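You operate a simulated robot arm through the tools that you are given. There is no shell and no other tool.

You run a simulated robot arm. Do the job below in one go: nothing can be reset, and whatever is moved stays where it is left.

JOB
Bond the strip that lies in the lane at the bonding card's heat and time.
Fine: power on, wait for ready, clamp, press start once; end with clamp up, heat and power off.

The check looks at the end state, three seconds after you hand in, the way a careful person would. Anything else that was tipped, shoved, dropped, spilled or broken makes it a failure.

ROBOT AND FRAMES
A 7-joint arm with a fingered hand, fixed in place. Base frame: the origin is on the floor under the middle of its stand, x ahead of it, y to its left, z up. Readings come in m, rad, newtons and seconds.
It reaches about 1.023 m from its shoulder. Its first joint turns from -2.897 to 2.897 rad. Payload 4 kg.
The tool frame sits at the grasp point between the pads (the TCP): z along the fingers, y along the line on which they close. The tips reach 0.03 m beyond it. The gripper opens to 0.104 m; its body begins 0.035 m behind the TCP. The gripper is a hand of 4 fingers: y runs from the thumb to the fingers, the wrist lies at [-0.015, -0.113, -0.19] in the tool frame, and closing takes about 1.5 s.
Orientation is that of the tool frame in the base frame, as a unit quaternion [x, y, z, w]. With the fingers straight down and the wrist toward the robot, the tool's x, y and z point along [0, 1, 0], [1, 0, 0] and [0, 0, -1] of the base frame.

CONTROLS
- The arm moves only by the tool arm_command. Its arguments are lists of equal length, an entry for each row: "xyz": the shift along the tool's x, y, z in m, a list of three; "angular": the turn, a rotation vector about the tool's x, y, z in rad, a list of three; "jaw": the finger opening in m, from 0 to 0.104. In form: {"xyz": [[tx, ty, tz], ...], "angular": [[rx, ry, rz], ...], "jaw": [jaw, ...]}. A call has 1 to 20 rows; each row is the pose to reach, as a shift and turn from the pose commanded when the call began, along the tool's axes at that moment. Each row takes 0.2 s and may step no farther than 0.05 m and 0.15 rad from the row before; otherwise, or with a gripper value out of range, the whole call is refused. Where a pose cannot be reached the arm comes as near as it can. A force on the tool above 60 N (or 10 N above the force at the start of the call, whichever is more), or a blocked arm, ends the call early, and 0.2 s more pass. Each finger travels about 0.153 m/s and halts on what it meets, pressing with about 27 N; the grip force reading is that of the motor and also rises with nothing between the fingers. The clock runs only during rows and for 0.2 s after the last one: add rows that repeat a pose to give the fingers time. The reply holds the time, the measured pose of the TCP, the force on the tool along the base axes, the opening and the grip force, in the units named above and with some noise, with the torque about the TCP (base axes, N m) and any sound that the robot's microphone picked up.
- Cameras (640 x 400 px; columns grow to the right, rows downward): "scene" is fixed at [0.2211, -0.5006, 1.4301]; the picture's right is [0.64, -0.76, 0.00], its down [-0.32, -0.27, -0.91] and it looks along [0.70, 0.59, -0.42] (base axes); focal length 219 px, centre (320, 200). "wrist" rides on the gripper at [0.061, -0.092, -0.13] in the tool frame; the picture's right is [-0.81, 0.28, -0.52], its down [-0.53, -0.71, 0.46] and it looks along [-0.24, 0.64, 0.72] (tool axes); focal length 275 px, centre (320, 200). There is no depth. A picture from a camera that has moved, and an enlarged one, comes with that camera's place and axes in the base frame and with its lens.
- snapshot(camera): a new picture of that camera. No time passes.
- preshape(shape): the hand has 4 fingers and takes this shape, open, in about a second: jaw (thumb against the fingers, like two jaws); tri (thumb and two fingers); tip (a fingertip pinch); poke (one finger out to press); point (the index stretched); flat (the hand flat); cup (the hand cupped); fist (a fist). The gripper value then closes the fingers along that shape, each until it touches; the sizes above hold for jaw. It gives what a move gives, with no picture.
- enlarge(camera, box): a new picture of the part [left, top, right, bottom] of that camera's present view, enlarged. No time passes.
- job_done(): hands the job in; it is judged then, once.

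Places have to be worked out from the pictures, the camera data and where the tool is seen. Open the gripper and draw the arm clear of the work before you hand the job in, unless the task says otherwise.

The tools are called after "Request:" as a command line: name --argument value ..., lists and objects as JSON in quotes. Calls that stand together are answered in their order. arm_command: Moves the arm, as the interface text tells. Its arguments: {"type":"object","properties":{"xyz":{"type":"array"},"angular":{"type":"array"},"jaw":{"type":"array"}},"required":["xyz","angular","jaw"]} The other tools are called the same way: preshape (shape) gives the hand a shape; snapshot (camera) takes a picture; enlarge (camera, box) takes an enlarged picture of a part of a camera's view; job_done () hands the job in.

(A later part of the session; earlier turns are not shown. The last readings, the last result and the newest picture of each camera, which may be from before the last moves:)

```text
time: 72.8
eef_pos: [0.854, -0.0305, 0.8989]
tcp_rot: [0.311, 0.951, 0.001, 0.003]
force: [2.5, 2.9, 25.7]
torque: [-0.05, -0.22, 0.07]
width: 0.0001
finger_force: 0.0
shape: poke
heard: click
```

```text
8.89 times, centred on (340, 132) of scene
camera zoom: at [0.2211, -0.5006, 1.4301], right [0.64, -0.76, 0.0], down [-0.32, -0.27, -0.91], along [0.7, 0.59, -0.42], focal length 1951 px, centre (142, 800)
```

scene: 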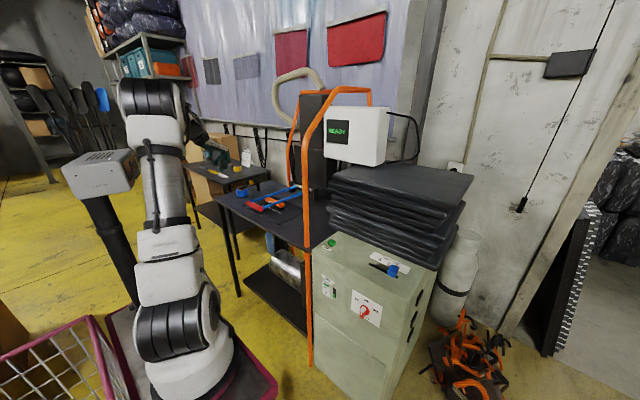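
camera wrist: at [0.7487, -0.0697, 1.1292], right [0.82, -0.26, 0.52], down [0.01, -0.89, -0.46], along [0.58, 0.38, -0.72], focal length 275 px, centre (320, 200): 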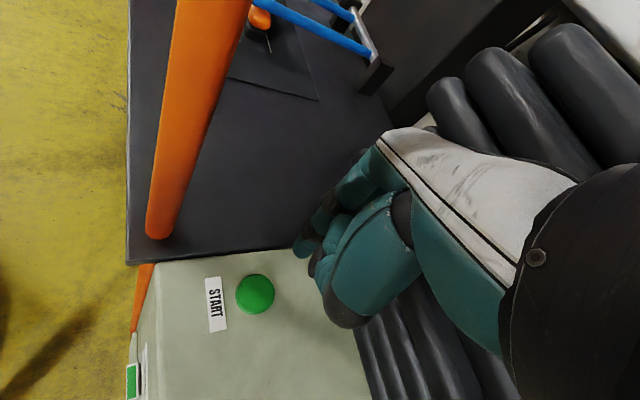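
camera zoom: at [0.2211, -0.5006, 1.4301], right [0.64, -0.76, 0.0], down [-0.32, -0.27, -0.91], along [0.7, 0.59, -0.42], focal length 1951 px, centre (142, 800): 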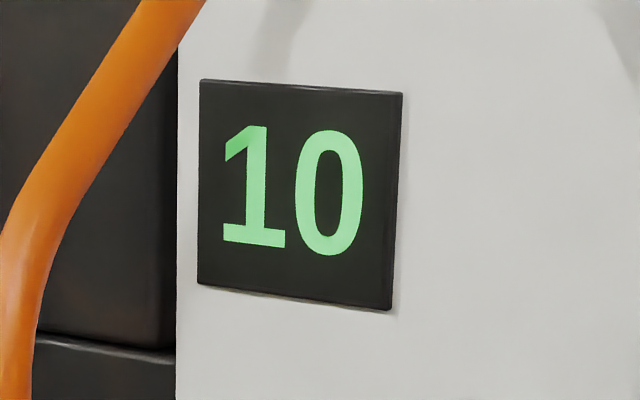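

A click was heard and the display counts down from 10, so the cycle has started with one press. I'll lift straight up off the button and retrace my path.

Request:
arm_command --xyz '[[0, 0, -0.04], [0, 0, -0.08], [0, 0, -0.103], [0.0126, -0.0314, -0.1288], [0.0253, -0.0629, -0.1545], [0.0379, -0.0943, -0.1803], [0.0506, -0.1258, -0.206], [0.0632, -0.1572, -0.2318], [0.0758, -0.1886, -0.2575], [0.0885, -0.2201, -0.2833], [0.1011, -0.2515, -0.309]]' --angular '[[0, 0, 0], [0, 0, 0], [0, 0, 0], [0, 0, 0], [0, 0, 0], [0, 0, 0], [0, 0, 0], [0, 0, 0], [0, 0, 0], [0, 0, 0], [0, 0, 0]]' --jaw '[0.104, 0.104, 0.104, 0.104, 0.104, 0.104, 0.104, 0.104, 0.104, 0.104, 0.104]'

Request:
enlarge --camera "scene" --box '[320, 110, 360, 155]'

Request:
snapshot --camera "wrist"

```text
time: 75.2
eef_pos: [0.6232, -0.1735, 1.2052]
tcp_rot: [0.31, 0.951, 0.0, 0.0]
force: [-0.5, 0.0, -0.1]
torque: [0.01, -0.01, -0.02]
width: 0.0001
finger_force: 0.1
shape: poke
```

```text
8.89 times, centred on (340, 132) of scene
camera zoom: at [0.2211, -0.5006, 1.4301], right [0.64, -0.76, 0.0], down [-0.32, -0.27, -0.91], along [0.7, 0.59, -0.42], focal length 1951 px, centre (142, 800)
```

zoom: 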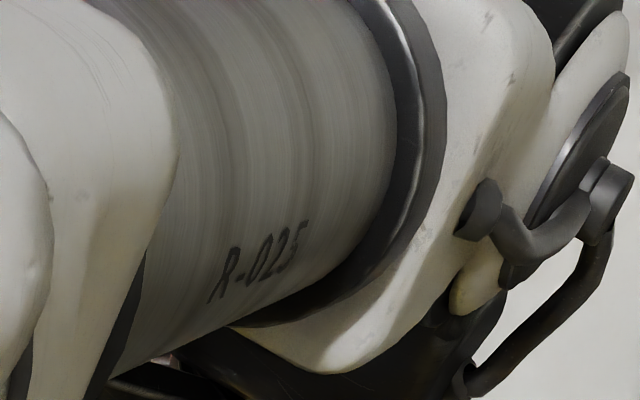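

```text
taken
camera wrist: at [0.5188, -0.212, 1.3368], right [0.82, -0.25, 0.52], down [0.01, -0.89, -0.45], along [0.58, 0.38, -0.72], focal length 275 px, centre (320, 200)
```

wrist: 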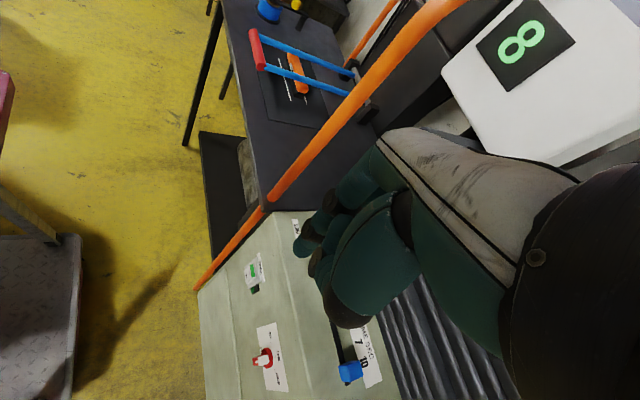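

The wrist camera shows 8 on the countdown with the clamp still down. While it counts, I'll undo the yaw and travel left to the clamp side.

Request:
arm_command --xyz '[[0, 0, 0], [0, 0, 0], [0, 0, 0], [0, 0, 0], [0, 0, 0], [0, 0, 0], [0, 0, 0], [0.0268, 0.0367, -0.008], [0.0536, 0.0734, -0.016], [0.0804, 0.1101, -0.024], [0.1072, 0.1468, -0.032], [0.134, 0.1835, -0.04], [0.1608, 0.2202, -0.048], [0.1876, 0.257, -0.056], [0.2144, 0.2937, -0.064], [0.2412, 0.3304, -0.072], [0.268, 0.3671, -0.08], [0.2949, 0.4038, -0.08]]' --angular '[[0, 0, 0.135], [0, 0, 0.27], [0, 0, 0.405], [0, 0, 0.54], [0, 0, 0.675], [0, 0, 0.81], [0, 0, 0.94], [0, 0, 0.94], [0, 0, 0.94], [0, 0, 0.94], [0, 0, 0.94], [0, 0, 0.94], [0, 0, 0.94], [0, 0, 0.94], [0, 0, 0.94], [0, 0, 0.94], [0, 0, 0.94], [0, 0, 0.94]]' --jaw '[0.104, 0.104, 0.104, 0.104, 0.104, 0.104, 0.104, 0.104, 0.104, 0.104, 0.104, 0.104, 0.104, 0.104, 0.104, 0.104, 0.104, 0.104]'

Request:
snapshot --camera "wrist"

Request:
enlarge --camera "scene" --box '[320, 110, 360, 155]'

```text
time: 79.0
eef_pos: [0.6243, 0.3262, 1.2891]
tcp_rot: [0.708, 0.706, 0.001, -0.001]
force: [0.4, 0.5, -0.2]
torque: [0.03, -0.03, 0.02]
width: 0.0004
finger_force: 0.2
shape: poke
```

```text
taken
camera wrist: at [0.531, 0.3869, 1.419], right [0.27, -0.81, 0.52], down [-0.71, -0.53, -0.46], along [0.64, -0.24, -0.72], focal length 275 px, centre (320, 200)
```

wrist: 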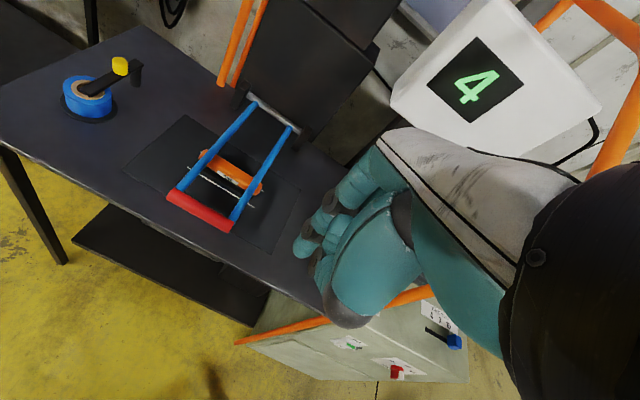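

```text
8.89 times, centred on (340, 132) of scene
camera zoom: at [0.2211, -0.5006, 1.4301], right [0.64, -0.76, 0.0], down [-0.32, -0.27, -0.91], along [0.7, 0.59, -0.42], focal length 1951 px, centre (142, 800)
```

zoom: 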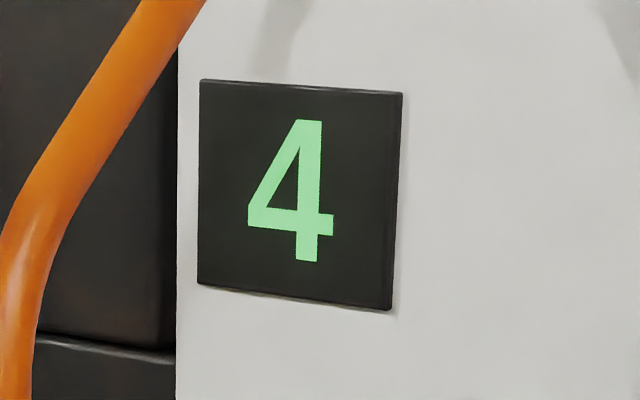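

4 seconds left. I'll open the hand into jaw shape and move to a staging point above the lowered grip, pitched 30° as before, without touching the lever.

Request:
preshape --shape "jaw"

Request:
arm_command --xyz '[[0.0238, 0.017, 0.032], [0.0476, 0.034, 0.064], [0.0714, 0.051, 0.096], [0.0952, 0.068, 0.128], [0.119, 0.085, 0.16]]' --angular '[[-0.105, 0, 0], [-0.21, 0, 0], [-0.315, 0, 0], [-0.42, 0, 0], [-0.5236, 0, 0]]' --jaw '[0.104, 0.104, 0.104, 0.104, 0.104]'

Request:
enlarge --camera "scene" --box '[320, 110, 360, 155]'

Request:
snapshot --camera "wrist"

```text
time: 79.9
eef_pos: [0.6237, 0.3265, 1.2881]
tcp_rot: [0.707, 0.707, 0.0, -0.001]
force: [0.2, 0.0, 0.1]
torque: [0.02, 0.0, 0.0]
width: 0.104
finger_force: 0.0
shape: jaw
```

```text
time: 81.1
eef_pos: [0.7076, 0.4442, 1.1268]
tcp_rot: [0.683, 0.683, 0.184, 0.183]
force: [0.1, -0.6, -0.1]
torque: [0.01, -0.03, 0.0]
width: 0.104
finger_force: 0.1
shape: jaw
```

```text
8.89 times, centred on (340, 132) of scene
camera zoom: at [0.2211, -0.5006, 1.4301], right [0.64, -0.76, 0.0], down [-0.32, -0.27, -0.91], along [0.7, 0.59, -0.42], focal length 1951 px, centre (142, 800)
```

zoom: 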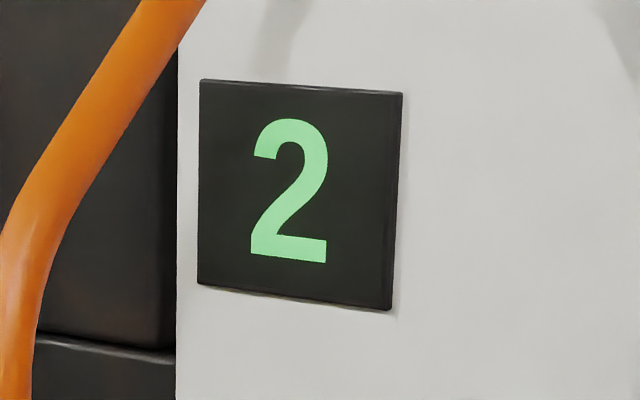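

```text
taken
camera wrist: at [0.5626, 0.5045, 1.1943], right [-0.02, -0.81, 0.58], down [-0.39, -0.53, -0.75], along [0.92, -0.24, -0.3], focal length 275 px, centre (320, 200)
```

wrist: 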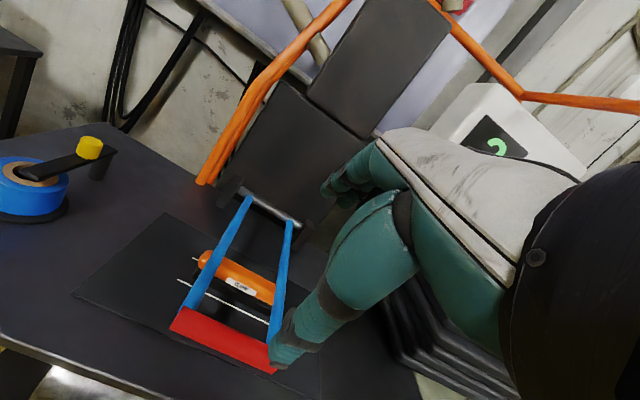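

2 seconds remain. I'll hold still here for a few seconds and then read the display.

Request:
arm_command --xyz '[[0, 0, 0], [0, 0, 0], [0, 0, 0], [0, 0, 0], [0, 0, 0], [0, 0, 0], [0, 0, 0], [0, 0, 0], [0, 0, 0], [0, 0, 0], [0, 0, 0], [0, 0, 0], [0, 0, 0]]' --angular '[[0, 0, 0], [0, 0, 0], [0, 0, 0], [0, 0, 0], [0, 0, 0], [0, 0, 0], [0, 0, 0], [0, 0, 0], [0, 0, 0], [0, 0, 0], [0, 0, 0], [0, 0, 0], [0, 0, 0]]' --jaw '[0.104, 0.104, 0.104, 0.104, 0.104, 0.104, 0.104, 0.104, 0.104, 0.104, 0.104, 0.104, 0.104]'

Request:
enlarge --camera "scene" --box '[320, 110, 360, 155]'

```text
time: 83.9
eef_pos: [0.7086, 0.4442, 1.1261]
tcp_rot: [0.683, 0.683, 0.183, 0.182]
force: [-0.6, 0.7, 0.7]
torque: [0.02, 0.01, -0.02]
width: 0.1041
finger_force: 0.0
shape: jaw
```

```text
8.89 times, centred on (340, 132) of scene
camera zoom: at [0.2211, -0.5006, 1.4301], right [0.64, -0.76, 0.0], down [-0.32, -0.27, -0.91], along [0.7, 0.59, -0.42], focal length 1951 px, centre (142, 800)
```

zoom: 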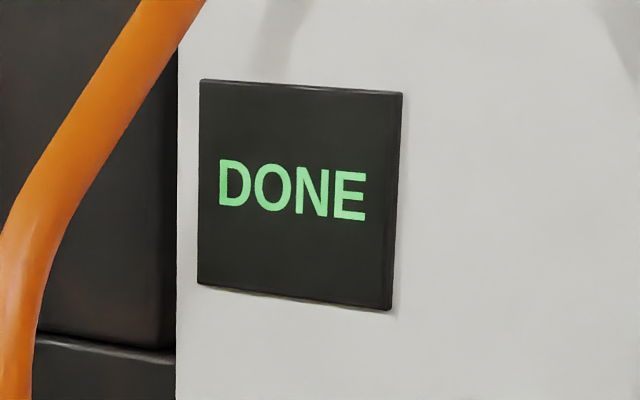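

The display reads DONE. I'll go back to the straddle pose around the lowered red grip.

Request:
arm_command --xyz '[[0, -0.0149, 0.0353], [0, -0.0298, 0.0706], [0, -0.0302, 0.108], [0, -0.0306, 0.145], [0, -0.031, 0.183], [0, -0.0316, 0.2196]]' --angular '[[0, 0, 0], [0, 0, 0], [0, 0, 0], [0, 0, 0], [0, 0, 0], [0, 0, 0]]' --jaw '[0.104, 0.104, 0.104, 0.104, 0.104, 0.104]'

Request:
enlarge --camera "scene" --box '[240, 165, 310, 215]'

Request:
enlarge --camera "wrist" --box '[180, 80, 460, 320]'

```text
time: 85.3
eef_pos: [0.7925, 0.4444, 0.9213]
tcp_rot: [0.683, 0.683, 0.184, 0.183]
force: [-0.8, -0.1, 0.5]
torque: [0.0, 0.01, 0.01]
width: 0.1038
finger_force: 0.1
shape: jaw
```

```text
8.00 times, centred on (275, 190) of scene
camera zoom: at [0.2211, -0.5006, 1.4301], right [0.64, -0.76, 0.0], down [-0.32, -0.27, -0.91], along [0.7, 0.59, -0.42], focal length 1756 px, centre (680, 280)
```

zoom: 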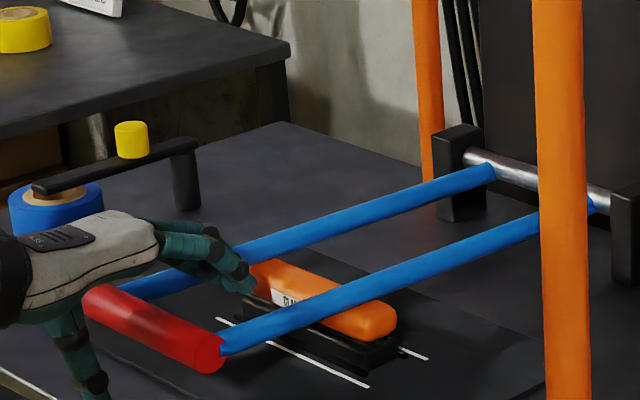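

```text
1.67 times, centred on (320, 200) of wrist
camera zoom: at [0.6466, 0.5049, 0.9885], right [-0.02, -0.81, 0.58], down [-0.39, -0.53, -0.75], along [0.92, -0.24, -0.3], focal length 459 px, centre (320, 200)
```

zoom: 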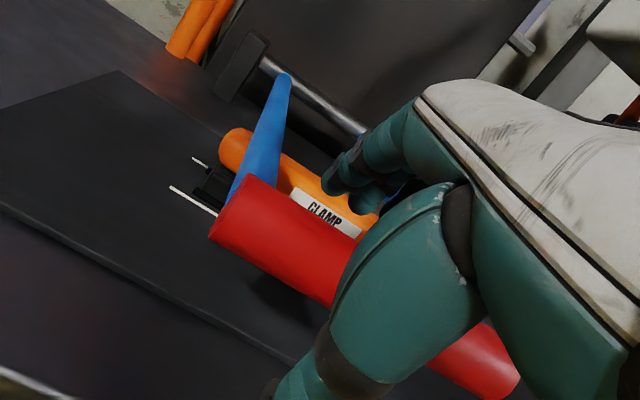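

Same straddle as before. I'll close the cage around the grip.

Request:
arm_command --xyz '[[0, 0, 0], [0, 0, 0], [0, 0, 0], [0, 0, 0], [0, 0, 0], [0, 0, 0], [0, 0, 0]]' --angular '[[0, 0, 0], [0, 0, 0], [0, 0, 0], [0, 0, 0], [0, 0, 0], [0, 0, 0], [0, 0, 0]]' --jaw '[0.08, 0.055, 0.03, 0.015, 0.015, 0.015, 0.015]'

Request:
enlarge --camera "scene" --box '[240, 165, 310, 215]'

Request:
enlarge --camera "wrist" --box '[180, 80, 460, 320]'

```text
time: 86.9
eef_pos: [0.7915, 0.4442, 0.9197]
tcp_rot: [0.683, 0.682, 0.183, 0.184]
force: [-0.2, -0.5, -0.3]
torque: [0.0, 0.0, -0.02]
width: 0.0151
finger_force: 0.0
shape: jaw
```

```text
8.00 times, centred on (275, 190) of scene
camera zoom: at [0.2211, -0.5006, 1.4301], right [0.64, -0.76, 0.0], down [-0.32, -0.27, -0.91], along [0.7, 0.59, -0.42], focal length 1756 px, centre (680, 280)
```

zoom: 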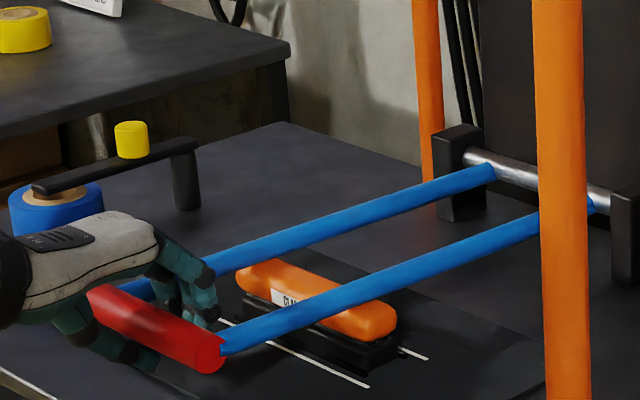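

```text
1.67 times, centred on (320, 200) of wrist
camera zoom: at [0.6464, 0.505, 0.9882], right [-0.02, -0.81, 0.59], down [-0.39, -0.53, -0.75], along [0.92, -0.24, -0.3], focal length 459 px, centre (320, 200)
```

zoom: 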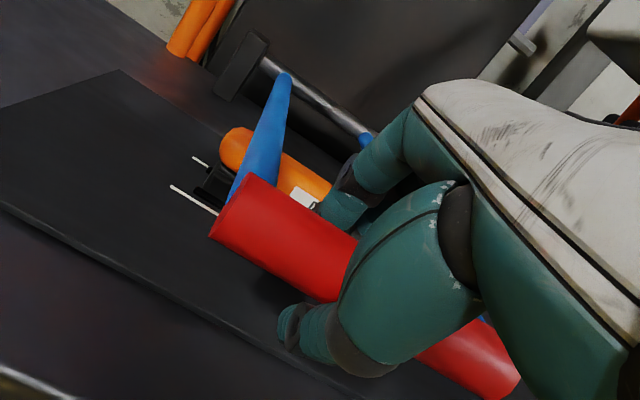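

The cage is closed with no force. I'll lift along the same arc, first about 20°, and check that the lever comes up.

Request:
arm_command --xyz '[[0, 0.0082, -0.0133], [0, 0.0165, -0.0265], [0, 0.0258, -0.039], [0, 0.0351, -0.0516], [0, 0.0454, -0.0632], [0, 0.0558, -0.0748], [0, 0.0671, -0.0855], [0, 0.0785, -0.0962]]' --angular '[[0, 0, 0], [0, 0, 0], [0, 0, 0], [0, 0, 0], [0, 0, 0], [0, 0, 0], [0, 0, 0], [0, 0, 0]]' --jaw '[0.015, 0.015, 0.015, 0.015, 0.015, 0.015, 0.015, 0.015]'

Request:
enlarge --camera "scene" --box '[220, 130, 320, 210]'

Request:
snapshot --camera "wrist"

```text
time: 88.7
eef_pos: [0.8113, 0.4434, 1.0444]
tcp_rot: [0.683, 0.683, 0.183, 0.183]
force: [-2.2, -1.0, 0.1]
torque: [0.01, -0.01, 0.0]
width: 0.0157
finger_force: 0.0
shape: jaw
```

```text
5.00 times, centred on (270, 170) of scene
camera zoom: at [0.2211, -0.5006, 1.4301], right [0.64, -0.76, 0.0], down [-0.32, -0.27, -0.91], along [0.7, 0.59, -0.42], focal length 1097 px, centre (570, 350)
```

zoom: 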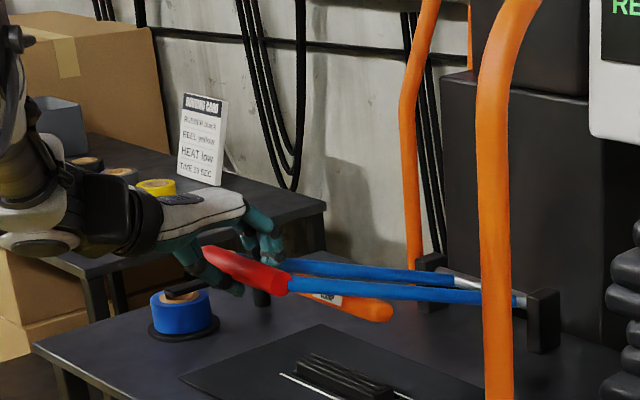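

```text
taken
camera wrist: at [0.6658, 0.5046, 1.111], right [-0.02, -0.81, 0.59], down [-0.39, -0.53, -0.75], along [0.92, -0.24, -0.3], focal length 275 px, centre (320, 200)
```

wrist: 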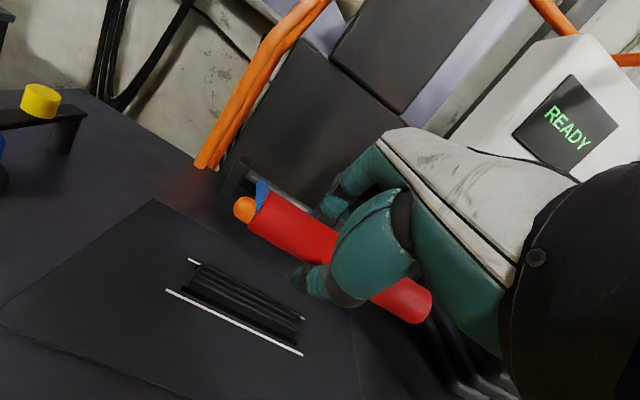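

The lever follows exactly (about 19.5°) and the strip stays in the lane. I'll continue up toward its original angle.

Request:
arm_command --xyz '[[0, 0.0122, -0.0097], [0, 0.0245, -0.0194], [0, 0.0375, -0.028], [0, 0.0505, -0.0365], [0, 0.0642, -0.0439], [0, 0.078, -0.0512], [0, 0.0865, -0.0551], [0, 0.095, -0.0589]]' --angular '[[0, 0, 0], [0, 0, 0], [0, 0, 0], [0, 0, 0], [0, 0, 0], [0, 0, 0], [0, 0, 0], [0, 0, 0]]' --jaw '[0.015, 0.015, 0.015, 0.015, 0.015, 0.015, 0.015, 0.015]'

Request:
enlarge --camera "scene" --box '[230, 120, 310, 190]'

Request:
snapshot --camera "wrist"

```text
time: 90.5
eef_pos: [0.8649, 0.4454, 1.1418]
tcp_rot: [0.683, 0.683, 0.183, 0.183]
force: [0.6, -0.4, -0.9]
torque: [0.01, 0.0, -0.01]
width: 0.0149
finger_force: 0.0
shape: jaw
```

```text
5.71 times, centred on (270, 155) of scene
camera zoom: at [0.2211, -0.5006, 1.4301], right [0.64, -0.76, 0.0], down [-0.32, -0.27, -0.91], along [0.7, 0.59, -0.42], focal length 1254 px, centre (606, 457)
```

zoom: 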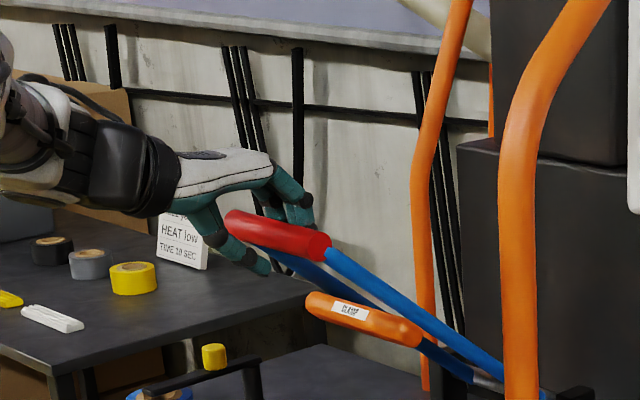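

```text
taken
camera wrist: at [0.7185, 0.5055, 1.2096], right [-0.02, -0.81, 0.59], down [-0.39, -0.53, -0.75], along [0.92, -0.24, -0.31], focal length 275 px, centre (320, 200)
```

wrist: 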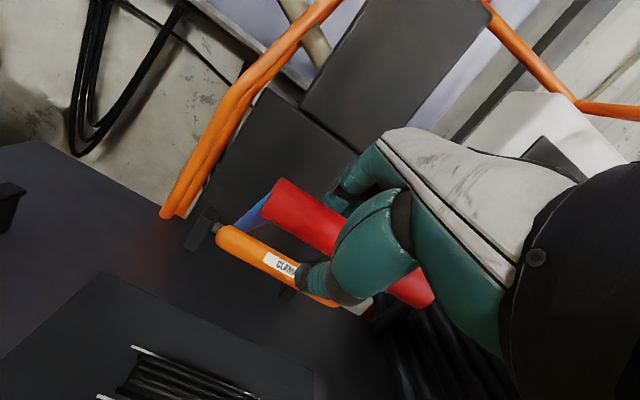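

The lever is within about a degree of its original place. I'll nudge it up slightly more, to where it started.

Request:
arm_command --xyz '[[0, 0.0044, -0.0018], [0, 0.0087, -0.0035], [0, 0.0087, -0.0035]]' --angular '[[0, 0, 0], [0, 0, 0], [0, 0, 0]]' --jaw '[0.015, 0.015, 0.015]'

Request:
enlarge --camera "scene" --box '[230, 120, 310, 190]'

```text
time: 91.3
eef_pos: [0.8687, 0.4437, 1.1487]
tcp_rot: [0.683, 0.683, 0.183, 0.183]
force: [0.3, 0.9, 0.7]
torque: [0.03, -0.01, 0.01]
width: 0.0151
finger_force: 0.0
shape: jaw
```

```text
5.71 times, centred on (270, 155) of scene
camera zoom: at [0.2211, -0.5006, 1.4301], right [0.64, -0.76, 0.0], down [-0.32, -0.27, -0.91], along [0.7, 0.59, -0.42], focal length 1254 px, centre (606, 457)
```

zoom: 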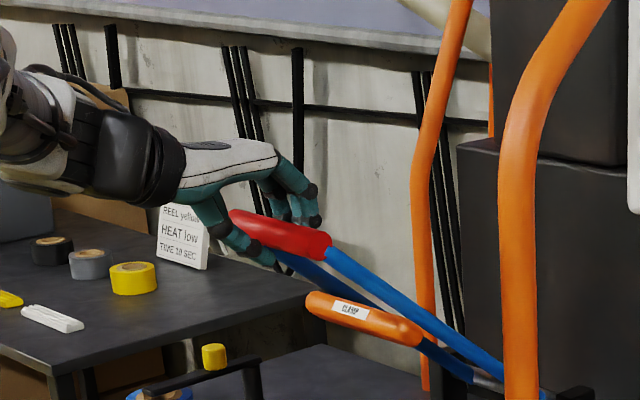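

The lever itself didn't move in that nudge, since there is slack in the cage. I'll lift a little more and watch the force.

Request:
arm_command --xyz '[[0, 0.003, -0.005], [0, 0.006, -0.01], [0, 0.0085, -0.014]]' --angular '[[0, 0, 0], [0, 0, 0], [0, 0, 0]]' --jaw '[0.015, 0.015, 0.015]'

Request:
enlarge --camera "scene" --box '[230, 120, 310, 190]'

Request:
enlarge --camera "wrist" --box '[180, 120, 460, 330]'

```text
time: 92.1
eef_pos: [0.8699, 0.4436, 1.1635]
tcp_rot: [0.683, 0.684, 0.183, 0.182]
force: [-0.7, -0.2, -6.8]
torque: [-0.03, -0.04, -0.03]
width: 0.015
finger_force: 0.2
shape: jaw
```

```text
5.71 times, centred on (270, 155) of scene
camera zoom: at [0.2211, -0.5006, 1.4301], right [0.64, -0.76, 0.0], down [-0.32, -0.27, -0.91], along [0.7, 0.59, -0.42], focal length 1254 px, centre (606, 457)
```

zoom: 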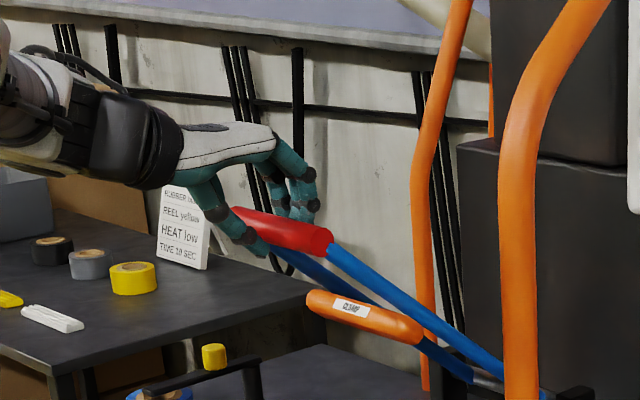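

```text
1.90 times, centred on (320, 225) of wrist
camera zoom: at [0.724, 0.505, 1.2312], right [-0.02, -0.81, 0.59], down [-0.39, -0.53, -0.75], along [0.92, -0.24, -0.31], focal length 524 px, centre (320, 152)
```

zoom: 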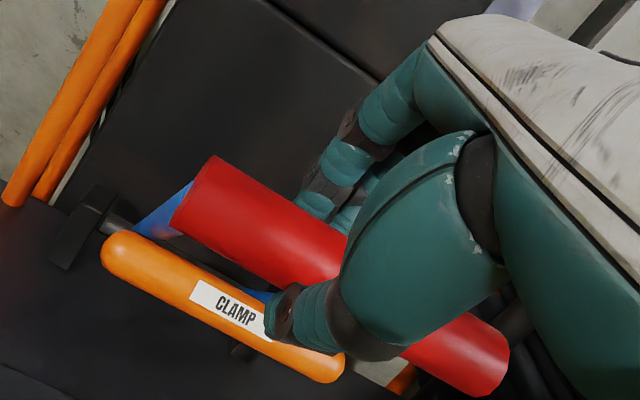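

The lever is back at its upper stop (7 N resistance, same picture as originally). I'll ease the hand to centre the grip in the cage, open, and see that the lever stays up.

Request:
arm_command --xyz '[[0, -0.004, 0.0065], [0, -0.007, 0.012], [0, -0.007, 0.012], [0, -0.007, 0.012], [0, -0.007, 0.012], [0, -0.007, 0.012], [0, -0.007, 0.012]]' --angular '[[0, 0, 0], [0, 0, 0], [0, 0, 0], [0, 0, 0], [0, 0, 0], [0, 0, 0], [0, 0, 0]]' --jaw '[0.015, 0.015, 0.04, 0.07, 0.104, 0.104, 0.104]'

Request:
enlarge --camera "scene" --box '[230, 120, 310, 190]'

```text
time: 93.7
eef_pos: [0.8701, 0.4437, 1.1514]
tcp_rot: [0.683, 0.683, 0.183, 0.183]
force: [0.0, -0.2, 0.5]
torque: [-0.01, 0.0, -0.01]
width: 0.1036
finger_force: 0.0
shape: jaw
```

```text
5.71 times, centred on (270, 155) of scene
camera zoom: at [0.2211, -0.5006, 1.4301], right [0.64, -0.76, 0.0], down [-0.32, -0.27, -0.91], along [0.7, 0.59, -0.42], focal length 1254 px, centre (606, 457)
```

zoom: 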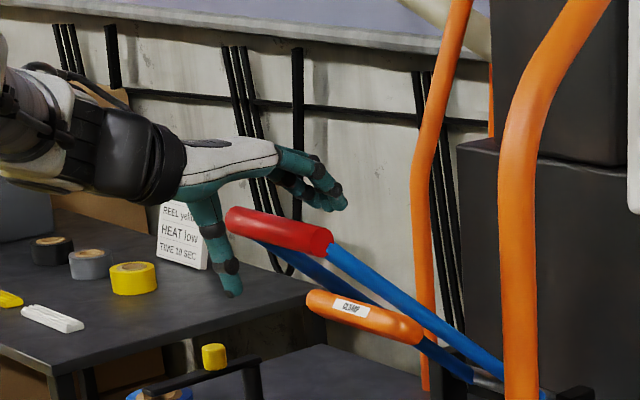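

The lever stays up by itself. I'll withdraw along the finger direction, then back and level the hand.

Request:
arm_command --xyz '[[0, 0, -0.035], [0, 0, -0.07], [0, 0, -0.1], [0, -0.0242, -0.124], [0, -0.0485, -0.148], [0, -0.0727, -0.172]]' --angular '[[0, 0, 0], [0, 0, 0], [0, 0, 0], [0, 0, 0], [0, 0, 0], [0, 0, 0]]' --jaw '[0.104, 0.104, 0.104, 0.104, 0.104, 0.104]'

Request:
snapshot --camera "scene"

Request:
enlarge --camera "scene" --box '[230, 130, 330, 215]'

```text
time: 95.1
eef_pos: [0.7214, 0.4438, 1.2619]
tcp_rot: [0.683, 0.682, 0.183, 0.184]
force: [1.2, 0.0, 0.9]
torque: [0.01, 0.06, 0.0]
width: 0.1036
finger_force: 0.0
shape: jaw
```

```text
taken
```

scene: 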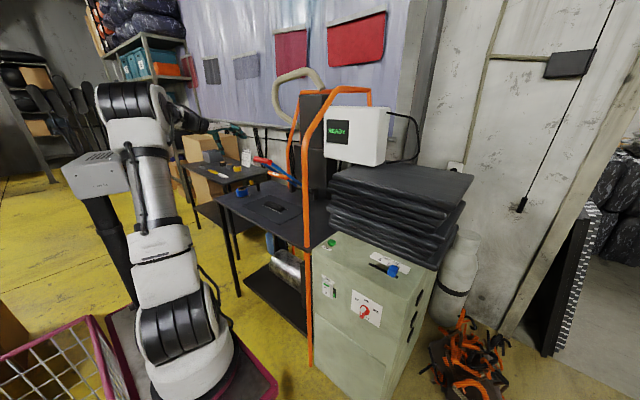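

```text
4.71 times, centred on (280, 172) of scene
camera zoom: at [0.2211, -0.5006, 1.4301], right [0.64, -0.76, 0.0], down [-0.32, -0.27, -0.91], along [0.7, 0.59, -0.42], focal length 1033 px, centre (508, 329)
```

zoom: 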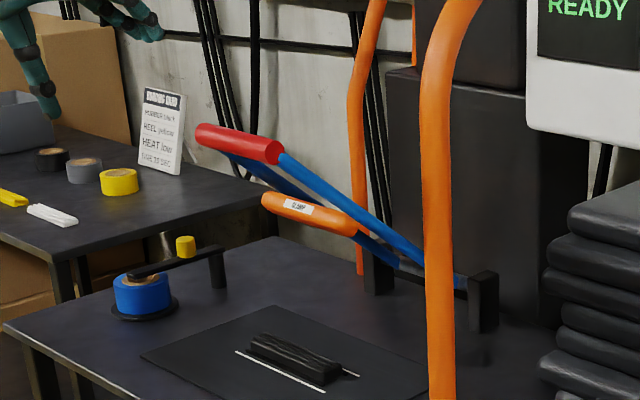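

The clamp is up, the strip is in its lane, and nothing else was disturbed. Next come heat and power off. I'll level the hand and go back to the right, in front of the post.

Request:
arm_command --xyz '[[-0.025, -0.0157, -0.0178], [-0.05, -0.0315, -0.0355], [-0.075, -0.0472, -0.0533], [-0.1, -0.0629, -0.071]]' --angular '[[0.13, 0, 0], [0.26, 0, 0], [0.39, 0, 0], [0.5236, 0, 0]]' --jaw '[0.104, 0.104, 0.104, 0.104]'

Request:
preshape --shape "point"

Request:
arm_command --xyz '[[-0.0424, 0, 0.0058], [-0.0848, 0, 0.0115], [-0.1272, 0, 0.0173], [-0.1695, 0, 0.0231], [-0.2119, 0, 0.0288], [-0.2543, 0, 0.0346], [-0.2967, 0, 0.0404], [-0.3391, 0, 0.0462], [-0.3815, -0.002, 0.0519], [-0.4238, -0.003, 0.0577], [-0.4662, -0.004, 0.0635], [-0.5086, -0.005, 0.0692], [-0.551, -0.006, 0.075]]' --angular '[[0, 0, 0], [0, 0, 0], [0, 0, 0], [0, 0, 0], [0, 0, 0], [0, 0, 0], [0, 0, 0], [0, 0, 0], [0, 0, 0], [0, 0, 0], [0, 0, 0], [0, 0, 0], [0, 0, 0]]' --jaw '[0, 0, 0, 0, 0, 0, 0, 0, 0, 0, 0, 0, 0]'

Request:
snapshot --camera "scene"

```text
time: 96.1
eef_pos: [0.6309, 0.3463, 1.2919]
tcp_rot: [0.706, 0.708, -0.001, 0.0]
force: [-0.7, 0.2, 0.0]
torque: [0.0, -0.01, -0.03]
width: 0.1038
finger_force: 0.1
shape: jaw
```

```text
time: 97.0
eef_pos: [0.631, 0.3457, 1.2928]
tcp_rot: [0.707, 0.707, 0.0, 0.0]
force: [0.1, 0.4, -0.2]
torque: [0.0, -0.03, 0.0]
width: 0.0961
finger_force: 0.2
shape: point
```

```text
time: 99.8
eef_pos: [0.6247, -0.2075, 1.2187]
tcp_rot: [0.707, 0.707, 0.0, 0.0]
force: [-0.7, -0.3, -0.1]
torque: [-0.02, 0.0, 0.0]
width: 0.0002
finger_force: 0.1
shape: point
```

```text
taken
```

scene: 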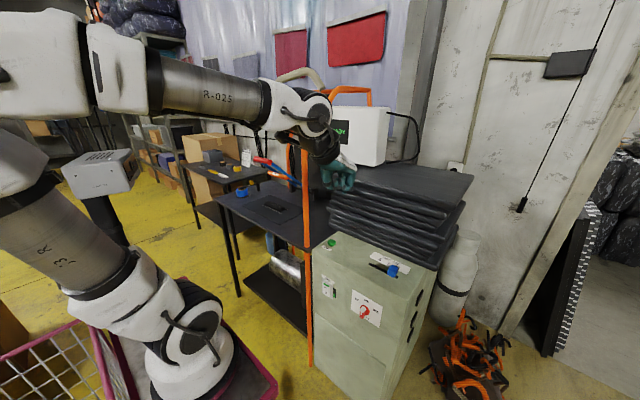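

I'll repeat the roll and yaw (the reverse of how I came out), then descend in front of the panel to the knob.

Request:
arm_command --xyz '[[-0.007, -0.003, 0.014], [-0.014, -0.006, 0.028], [-0.021, -0.009, 0.042], [-0.028, -0.012, 0.056], [-0.035, -0.015, 0.07], [-0.043, -0.018, 0.086], [-0.05, -0.02, 0.1]]' --angular '[[0, 0.15, 0], [0, 0.3, 0], [0, 0.45, 0], [0, 0.6, 0], [0, 0.75, 0], [0, 0.9, 0], [0, 1.0, 0]]' --jaw '[0, 0, 0, 0, 0, 0, 0]'

Request:
arm_command --xyz '[[0, 0, 0], [0, 0, 0]]' --angular '[[0, 0, 0.15], [0, 0, 0.3]]' --jaw '[0, 0]'

Request:
arm_command --xyz '[[-0.0379, 0.0141, 0.0194], [-0.0759, 0.0282, 0.0389], [-0.1138, 0.0424, 0.0583], [-0.1518, 0.0565, 0.0777], [-0.1897, 0.0706, 0.0972], [-0.2277, 0.0847, 0.1166], [-0.2656, 0.0989, 0.136], [-0.3036, 0.113, 0.1555], [-0.328, 0.122, 0.168]]' --angular '[[0, 0, 0], [0, 0, 0], [0, 0, 0], [0, 0, 0], [0, 0, 0], [0, 0, 0], [0, 0, 0], [0, 0, 0], [0, 0, 0]]' --jaw '[0, 0, 0, 0, 0, 0, 0, 0, 0]'

Request:
enlarge --camera "wrist" --box '[230, 50, 400, 220]'

Request:
enlarge --camera "scene" --box '[350, 270, 400, 330]'

```text
time: 101.4
eef_pos: [0.6036, -0.2583, 1.1196]
tcp_rot: [0.619, 0.62, 0.34, -0.341]
force: [0.4, 0.0, -0.2]
torque: [0.0, 0.01, -0.01]
width: 0.0001
finger_force: 0.1
shape: point
```

```text
time: 102.0
eef_pos: [0.604, -0.2577, 1.1189]
tcp_rot: [0.707, 0.52, 0.285, -0.385]
force: [-0.2, -0.3, -0.3]
torque: [0.02, -0.01, -0.03]
width: 0.0001
finger_force: 0.0
shape: point
```

```text
time: 104.0
eef_pos: [0.6229, -0.303, 0.7343]
tcp_rot: [0.706, 0.521, 0.285, -0.385]
force: [-0.3, 0.5, 0.2]
torque: [0.05, 0.02, 0.0]
width: 0.0
finger_force: 0.1
shape: point
```

```text
2.35 times, centred on (315, 135) of wrist
camera zoom: at [0.5526, -0.3673, 0.8775], right [0.02, -0.9, -0.44], down [-0.84, 0.22, -0.5], along [0.54, 0.38, -0.75], focal length 648 px, centre (332, 353)
```

zoom: 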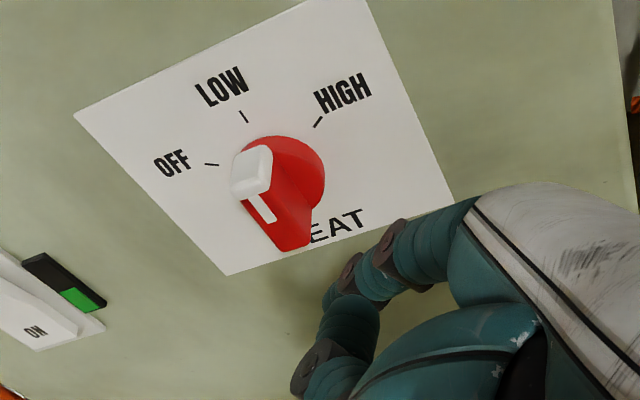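

```text
6.67 times, centred on (375, 300) of scene
camera zoom: at [0.2211, -0.5006, 1.4301], right [0.64, -0.76, 0.0], down [-0.32, -0.27, -0.91], along [0.7, 0.59, -0.42], focal length 1463 px, centre (-47, -467)
```

zoom: 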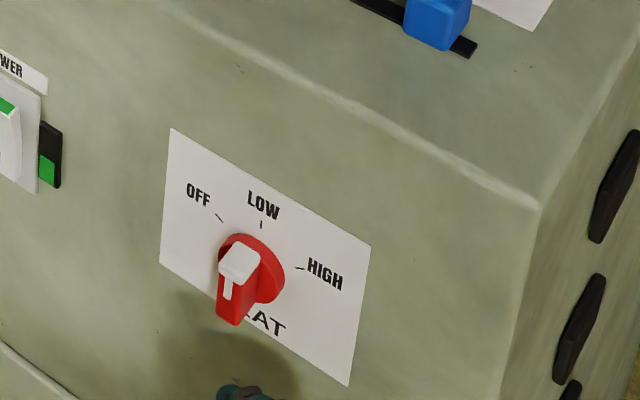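

The tip is to the right of the knob with the pointer at LOW. I'll advance beside the upper right of the bar, then push its top to the left (counter-clockwise) toward OFF.

Request:
arm_command --xyz '[[0.0068, 0.0204, 0.0005], [0.0135, 0.0407, 0.001], [0.0203, 0.0611, 0.0015]]' --angular '[[0, 0, 0], [0, 0, 0], [0, 0, 0]]' --jaw '[0, 0, 0]'

Request:
enlarge --camera "wrist" --box '[230, 50, 400, 220]'

Request:
enlarge --camera "scene" --box '[350, 275, 390, 325]'

```text
time: 104.8
eef_pos: [0.6881, -0.3035, 0.734]
tcp_rot: [0.707, 0.52, 0.285, -0.385]
force: [-1.1, -0.4, -0.1]
torque: [0.01, 0.0, 0.01]
width: 0.0002
finger_force: 0.2
shape: point
```

```text
2.35 times, centred on (315, 135) of wrist
camera zoom: at [0.6176, -0.3677, 0.8772], right [0.02, -0.9, -0.44], down [-0.84, 0.22, -0.5], along [0.54, 0.38, -0.75], focal length 648 px, centre (332, 353)
```

zoom: 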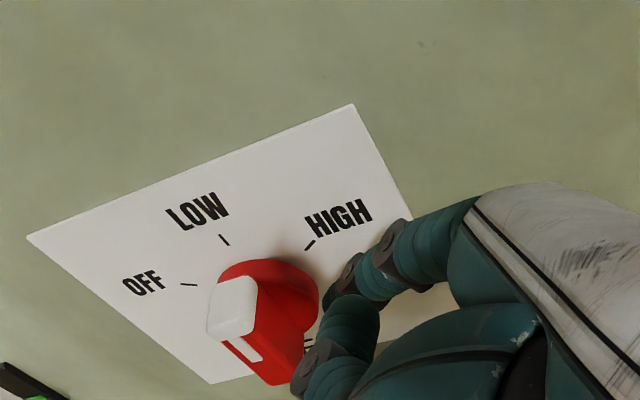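

```text
8.00 times, centred on (370, 300) of scene
camera zoom: at [0.2211, -0.5006, 1.4301], right [0.64, -0.76, 0.0], down [-0.32, -0.27, -0.91], along [0.7, 0.59, -0.42], focal length 1756 px, centre (-80, -600)
```

zoom: 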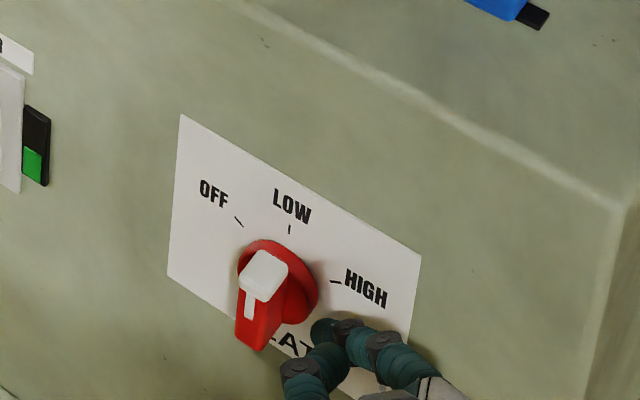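

The tip is about 3 cm right of the knob axis and 1 cm above it. Now I'll push left in small steps along the arc.

Request:
arm_command --xyz '[[0.005, -0.0016, 0.0074], [0.01, -0.0031, 0.0148], [0.0123, -0.0039, 0.0157], [0.0146, -0.0046, 0.0166], [0.0165, -0.0052, 0.0182], [0.0184, -0.0058, 0.0198]]' --angular '[[0, 0, 0], [0, 0, 0], [0, 0, 0], [0, 0, 0], [0, 0, 0], [0, 0, 0]]' --jaw '[0, 0, 0, 0, 0, 0]'

Request:
enlarge --camera "wrist" --box '[230, 50, 400, 220]'

Request:
enlarge --camera "scene" --box '[350, 275, 390, 325]'

```text
time: 106.2
eef_pos: [0.6875, -0.2766, 0.74]
tcp_rot: [0.707, 0.52, 0.285, -0.386]
force: [-10.0, -19.2, -12.3]
torque: [-0.62, 1.15, -1.33]
width: 0.0961
finger_force: 0.0
shape: point
```

```text
2.35 times, centred on (315, 135) of wrist
camera zoom: at [0.6181, -0.341, 0.8825], right [0.02, -0.9, -0.44], down [-0.84, 0.22, -0.5], along [0.54, 0.38, -0.75], focal length 648 px, centre (332, 353)
```

zoom: 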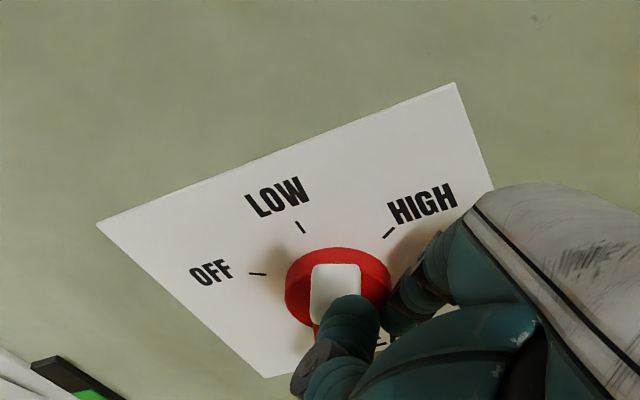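

```text
8.00 times, centred on (370, 300) of scene
camera zoom: at [0.2211, -0.5006, 1.4301], right [0.64, -0.76, 0.0], down [-0.32, -0.27, -0.91], along [0.7, 0.59, -0.42], focal length 1756 px, centre (-80, -600)
```

zoom: 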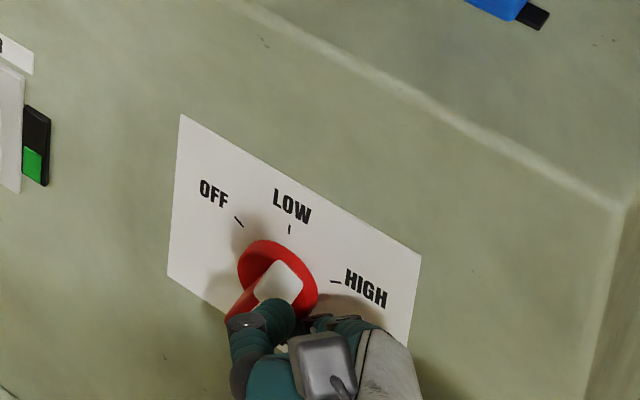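

The knob turned the wrong way a bit: the thumb, below the index, caught the lower end of the bar, and force built up. I'll back off to the right at once and look.

Request:
arm_command --xyz '[[-0.0084, 0.0027, -0.005], [-0.0184, 0.0058, -0.0198], [-0.022, 0.0, -0.0255]]' --angular '[[0, 0, 0], [0, 0, 0], [0, 0, 0]]' --jaw '[0, 0, 0]'

Request:
enlarge --camera "wrist" --box '[230, 50, 400, 220]'

Request:
enlarge --camera "scene" --box '[350, 275, 390, 325]'

Request:
enlarge --camera "scene" --box '[320, 110, 360, 155]'

```text
time: 107.0
eef_pos: [0.6821, -0.3072, 0.7378]
tcp_rot: [0.705, 0.522, 0.284, -0.387]
force: [-0.3, -1.1, 0.9]
torque: [-0.02, -0.01, 0.01]
width: 0.0001
finger_force: 0.1
shape: point
```

```text
2.35 times, centred on (315, 135) of wrist
camera zoom: at [0.6126, -0.3715, 0.8794], right [0.03, -0.9, -0.44], down [-0.84, 0.22, -0.5], along [0.54, 0.38, -0.75], focal length 648 px, centre (332, 353)
```

zoom: 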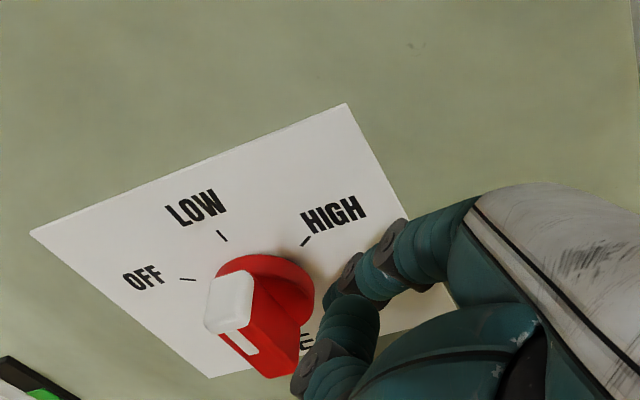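

```text
8.00 times, centred on (370, 300) of scene
camera zoom: at [0.2211, -0.5006, 1.4301], right [0.64, -0.76, 0.0], down [-0.32, -0.27, -0.91], along [0.7, 0.59, -0.42], focal length 1756 px, centre (-80, -600)
```

zoom: 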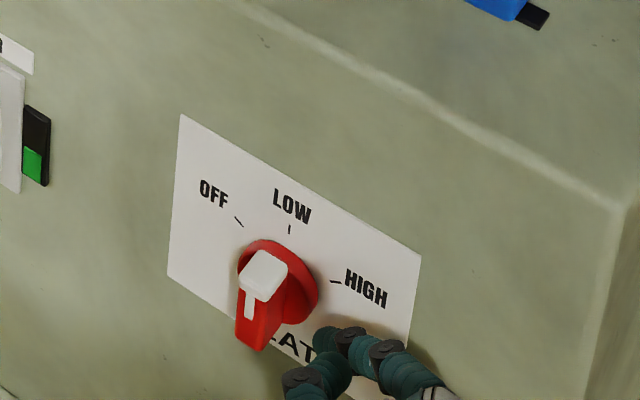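

```text
8.89 times, centred on (340, 132) of scene
camera zoom: at [0.2211, -0.5006, 1.4301], right [0.64, -0.76, 0.0], down [-0.32, -0.27, -0.91], along [0.7, 0.59, -0.42], focal length 1951 px, centre (142, 800)
```

zoom: 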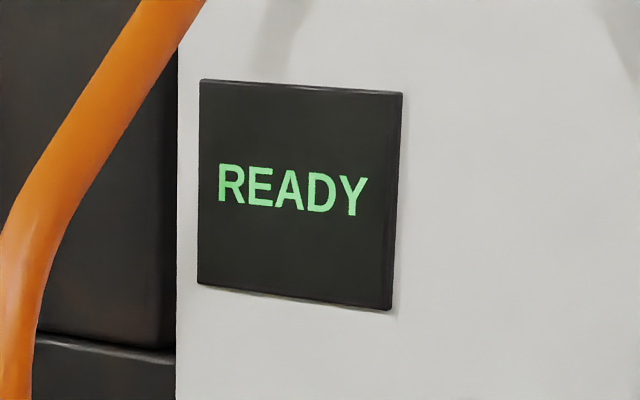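

The knob sprang back to LOW (it has detents), so no harm done. The push was too near the knob's axis, so I'll repeat it about 1 cm higher, at the white top end.

Request:
arm_command --xyz '[[0.0098, 0.0011, -0.0024], [0.014, 0.0, 0.006], [0.018, -0.0014, 0.0147], [0.0231, -0.003, 0.0172]]' --angular '[[0, 0, 0], [0, 0, 0], [0, 0, 0], [0, 0, 0]]' --jaw '[0, 0, 0, 0]'

Request:
enlarge --camera "wrist" --box '[230, 50, 400, 220]'

Request:
enlarge --camera "scene" --box '[350, 275, 390, 325]'

```text
time: 108.0
eef_pos: [0.6858, -0.2804, 0.7475]
tcp_rot: [0.706, 0.522, 0.284, -0.386]
force: [-0.2, -2.2, -0.2]
torque: [-0.05, -0.03, -0.09]
width: 0.0
finger_force: 0.1
shape: point
```

```text
2.35 times, centred on (315, 135) of wrist
camera zoom: at [0.6148, -0.3449, 0.8902], right [0.02, -0.9, -0.44], down [-0.84, 0.22, -0.5], along [0.54, 0.38, -0.75], focal length 648 px, centre (332, 353)
```

zoom: 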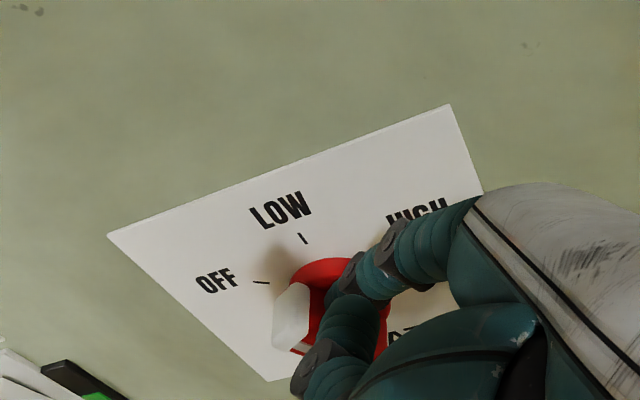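

```text
8.00 times, centred on (370, 300) of scene
camera zoom: at [0.2211, -0.5006, 1.4301], right [0.64, -0.76, 0.0], down [-0.32, -0.27, -0.91], along [0.7, 0.59, -0.42], focal length 1756 px, centre (-80, -600)
```

zoom: 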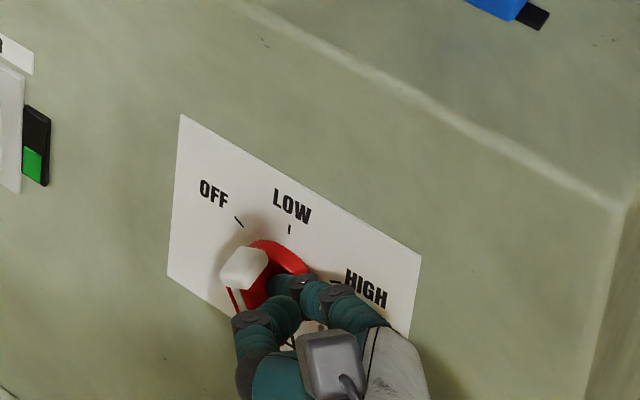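

Now it turns the right way, about 35–40° toward OFF. I'll continue the push.

Request:
arm_command --xyz '[[0.0038, -0.0011, 0.0034], [0.0059, -0.0018, 0.0079], [0.0065, -0.0022, 0.011]]' --angular '[[0, 0, 0], [0, 0, 0], [0, 0, 0]]' --jaw '[0, 0, 0]'

Request:
enlarge --camera "wrist" --box '[230, 50, 400, 220]'

Request:
enlarge --camera "scene" --box '[350, 275, 390, 325]'

Request:
enlarge --camera "scene" --box '[320, 110, 360, 155]'

```text
time: 108.9
eef_pos: [0.6876, -0.2757, 0.7486]
tcp_rot: [0.711, 0.517, 0.287, -0.381]
force: [-14.7, -20.8, 17.4]
torque: [-0.12, -1.03, -1.23]
width: 0.096
finger_force: 0.1
shape: point
stopped in row 3: the force on the tool passed its limit at 63 N (the readings are from after the stop); the commanded pose is now the measured one
```

```text
2.35 times, centred on (315, 135) of wrist
camera zoom: at [0.6151, -0.3374, 0.8916], right [0.01, -0.9, -0.43], down [-0.83, 0.23, -0.5], along [0.55, 0.37, -0.75], focal length 648 px, centre (332, 353)
```

zoom: 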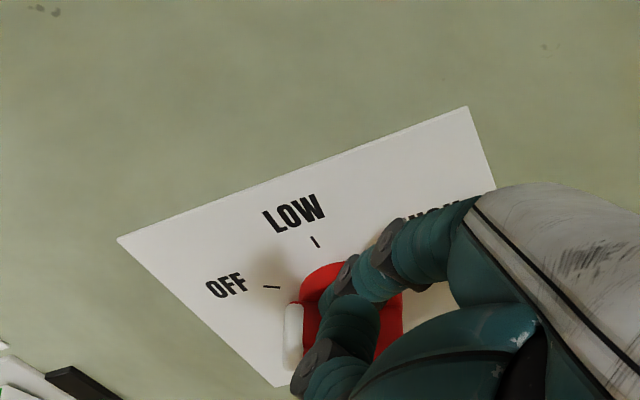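

```text
8.00 times, centred on (370, 300) of scene
camera zoom: at [0.2211, -0.5006, 1.4301], right [0.64, -0.76, 0.0], down [-0.32, -0.27, -0.91], along [0.7, 0.59, -0.42], focal length 1756 px, centre (-80, -600)
```

zoom: 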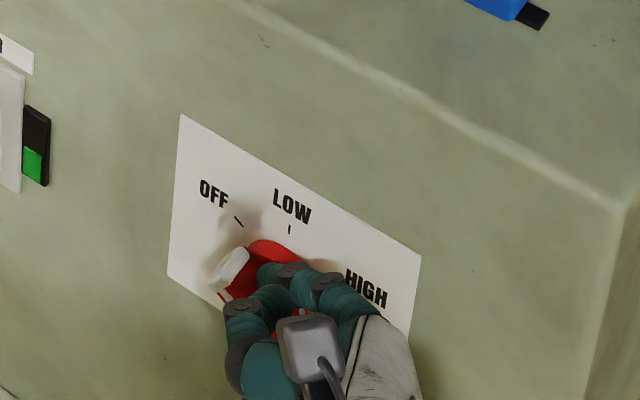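

```text
8.89 times, centred on (340, 132) of scene
camera zoom: at [0.2211, -0.5006, 1.4301], right [0.64, -0.76, 0.0], down [-0.32, -0.27, -0.91], along [0.7, 0.59, -0.42], focal length 1951 px, centre (142, 800)
```

zoom: 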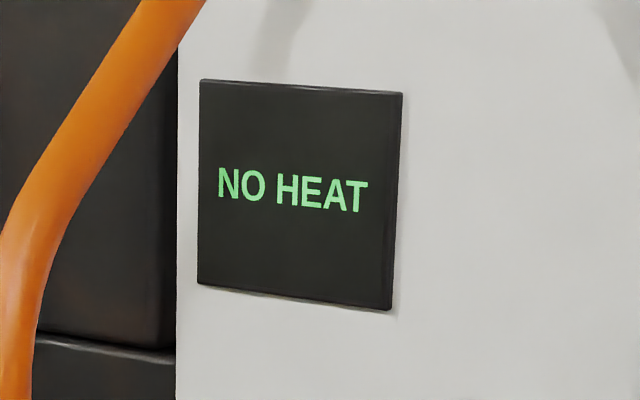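

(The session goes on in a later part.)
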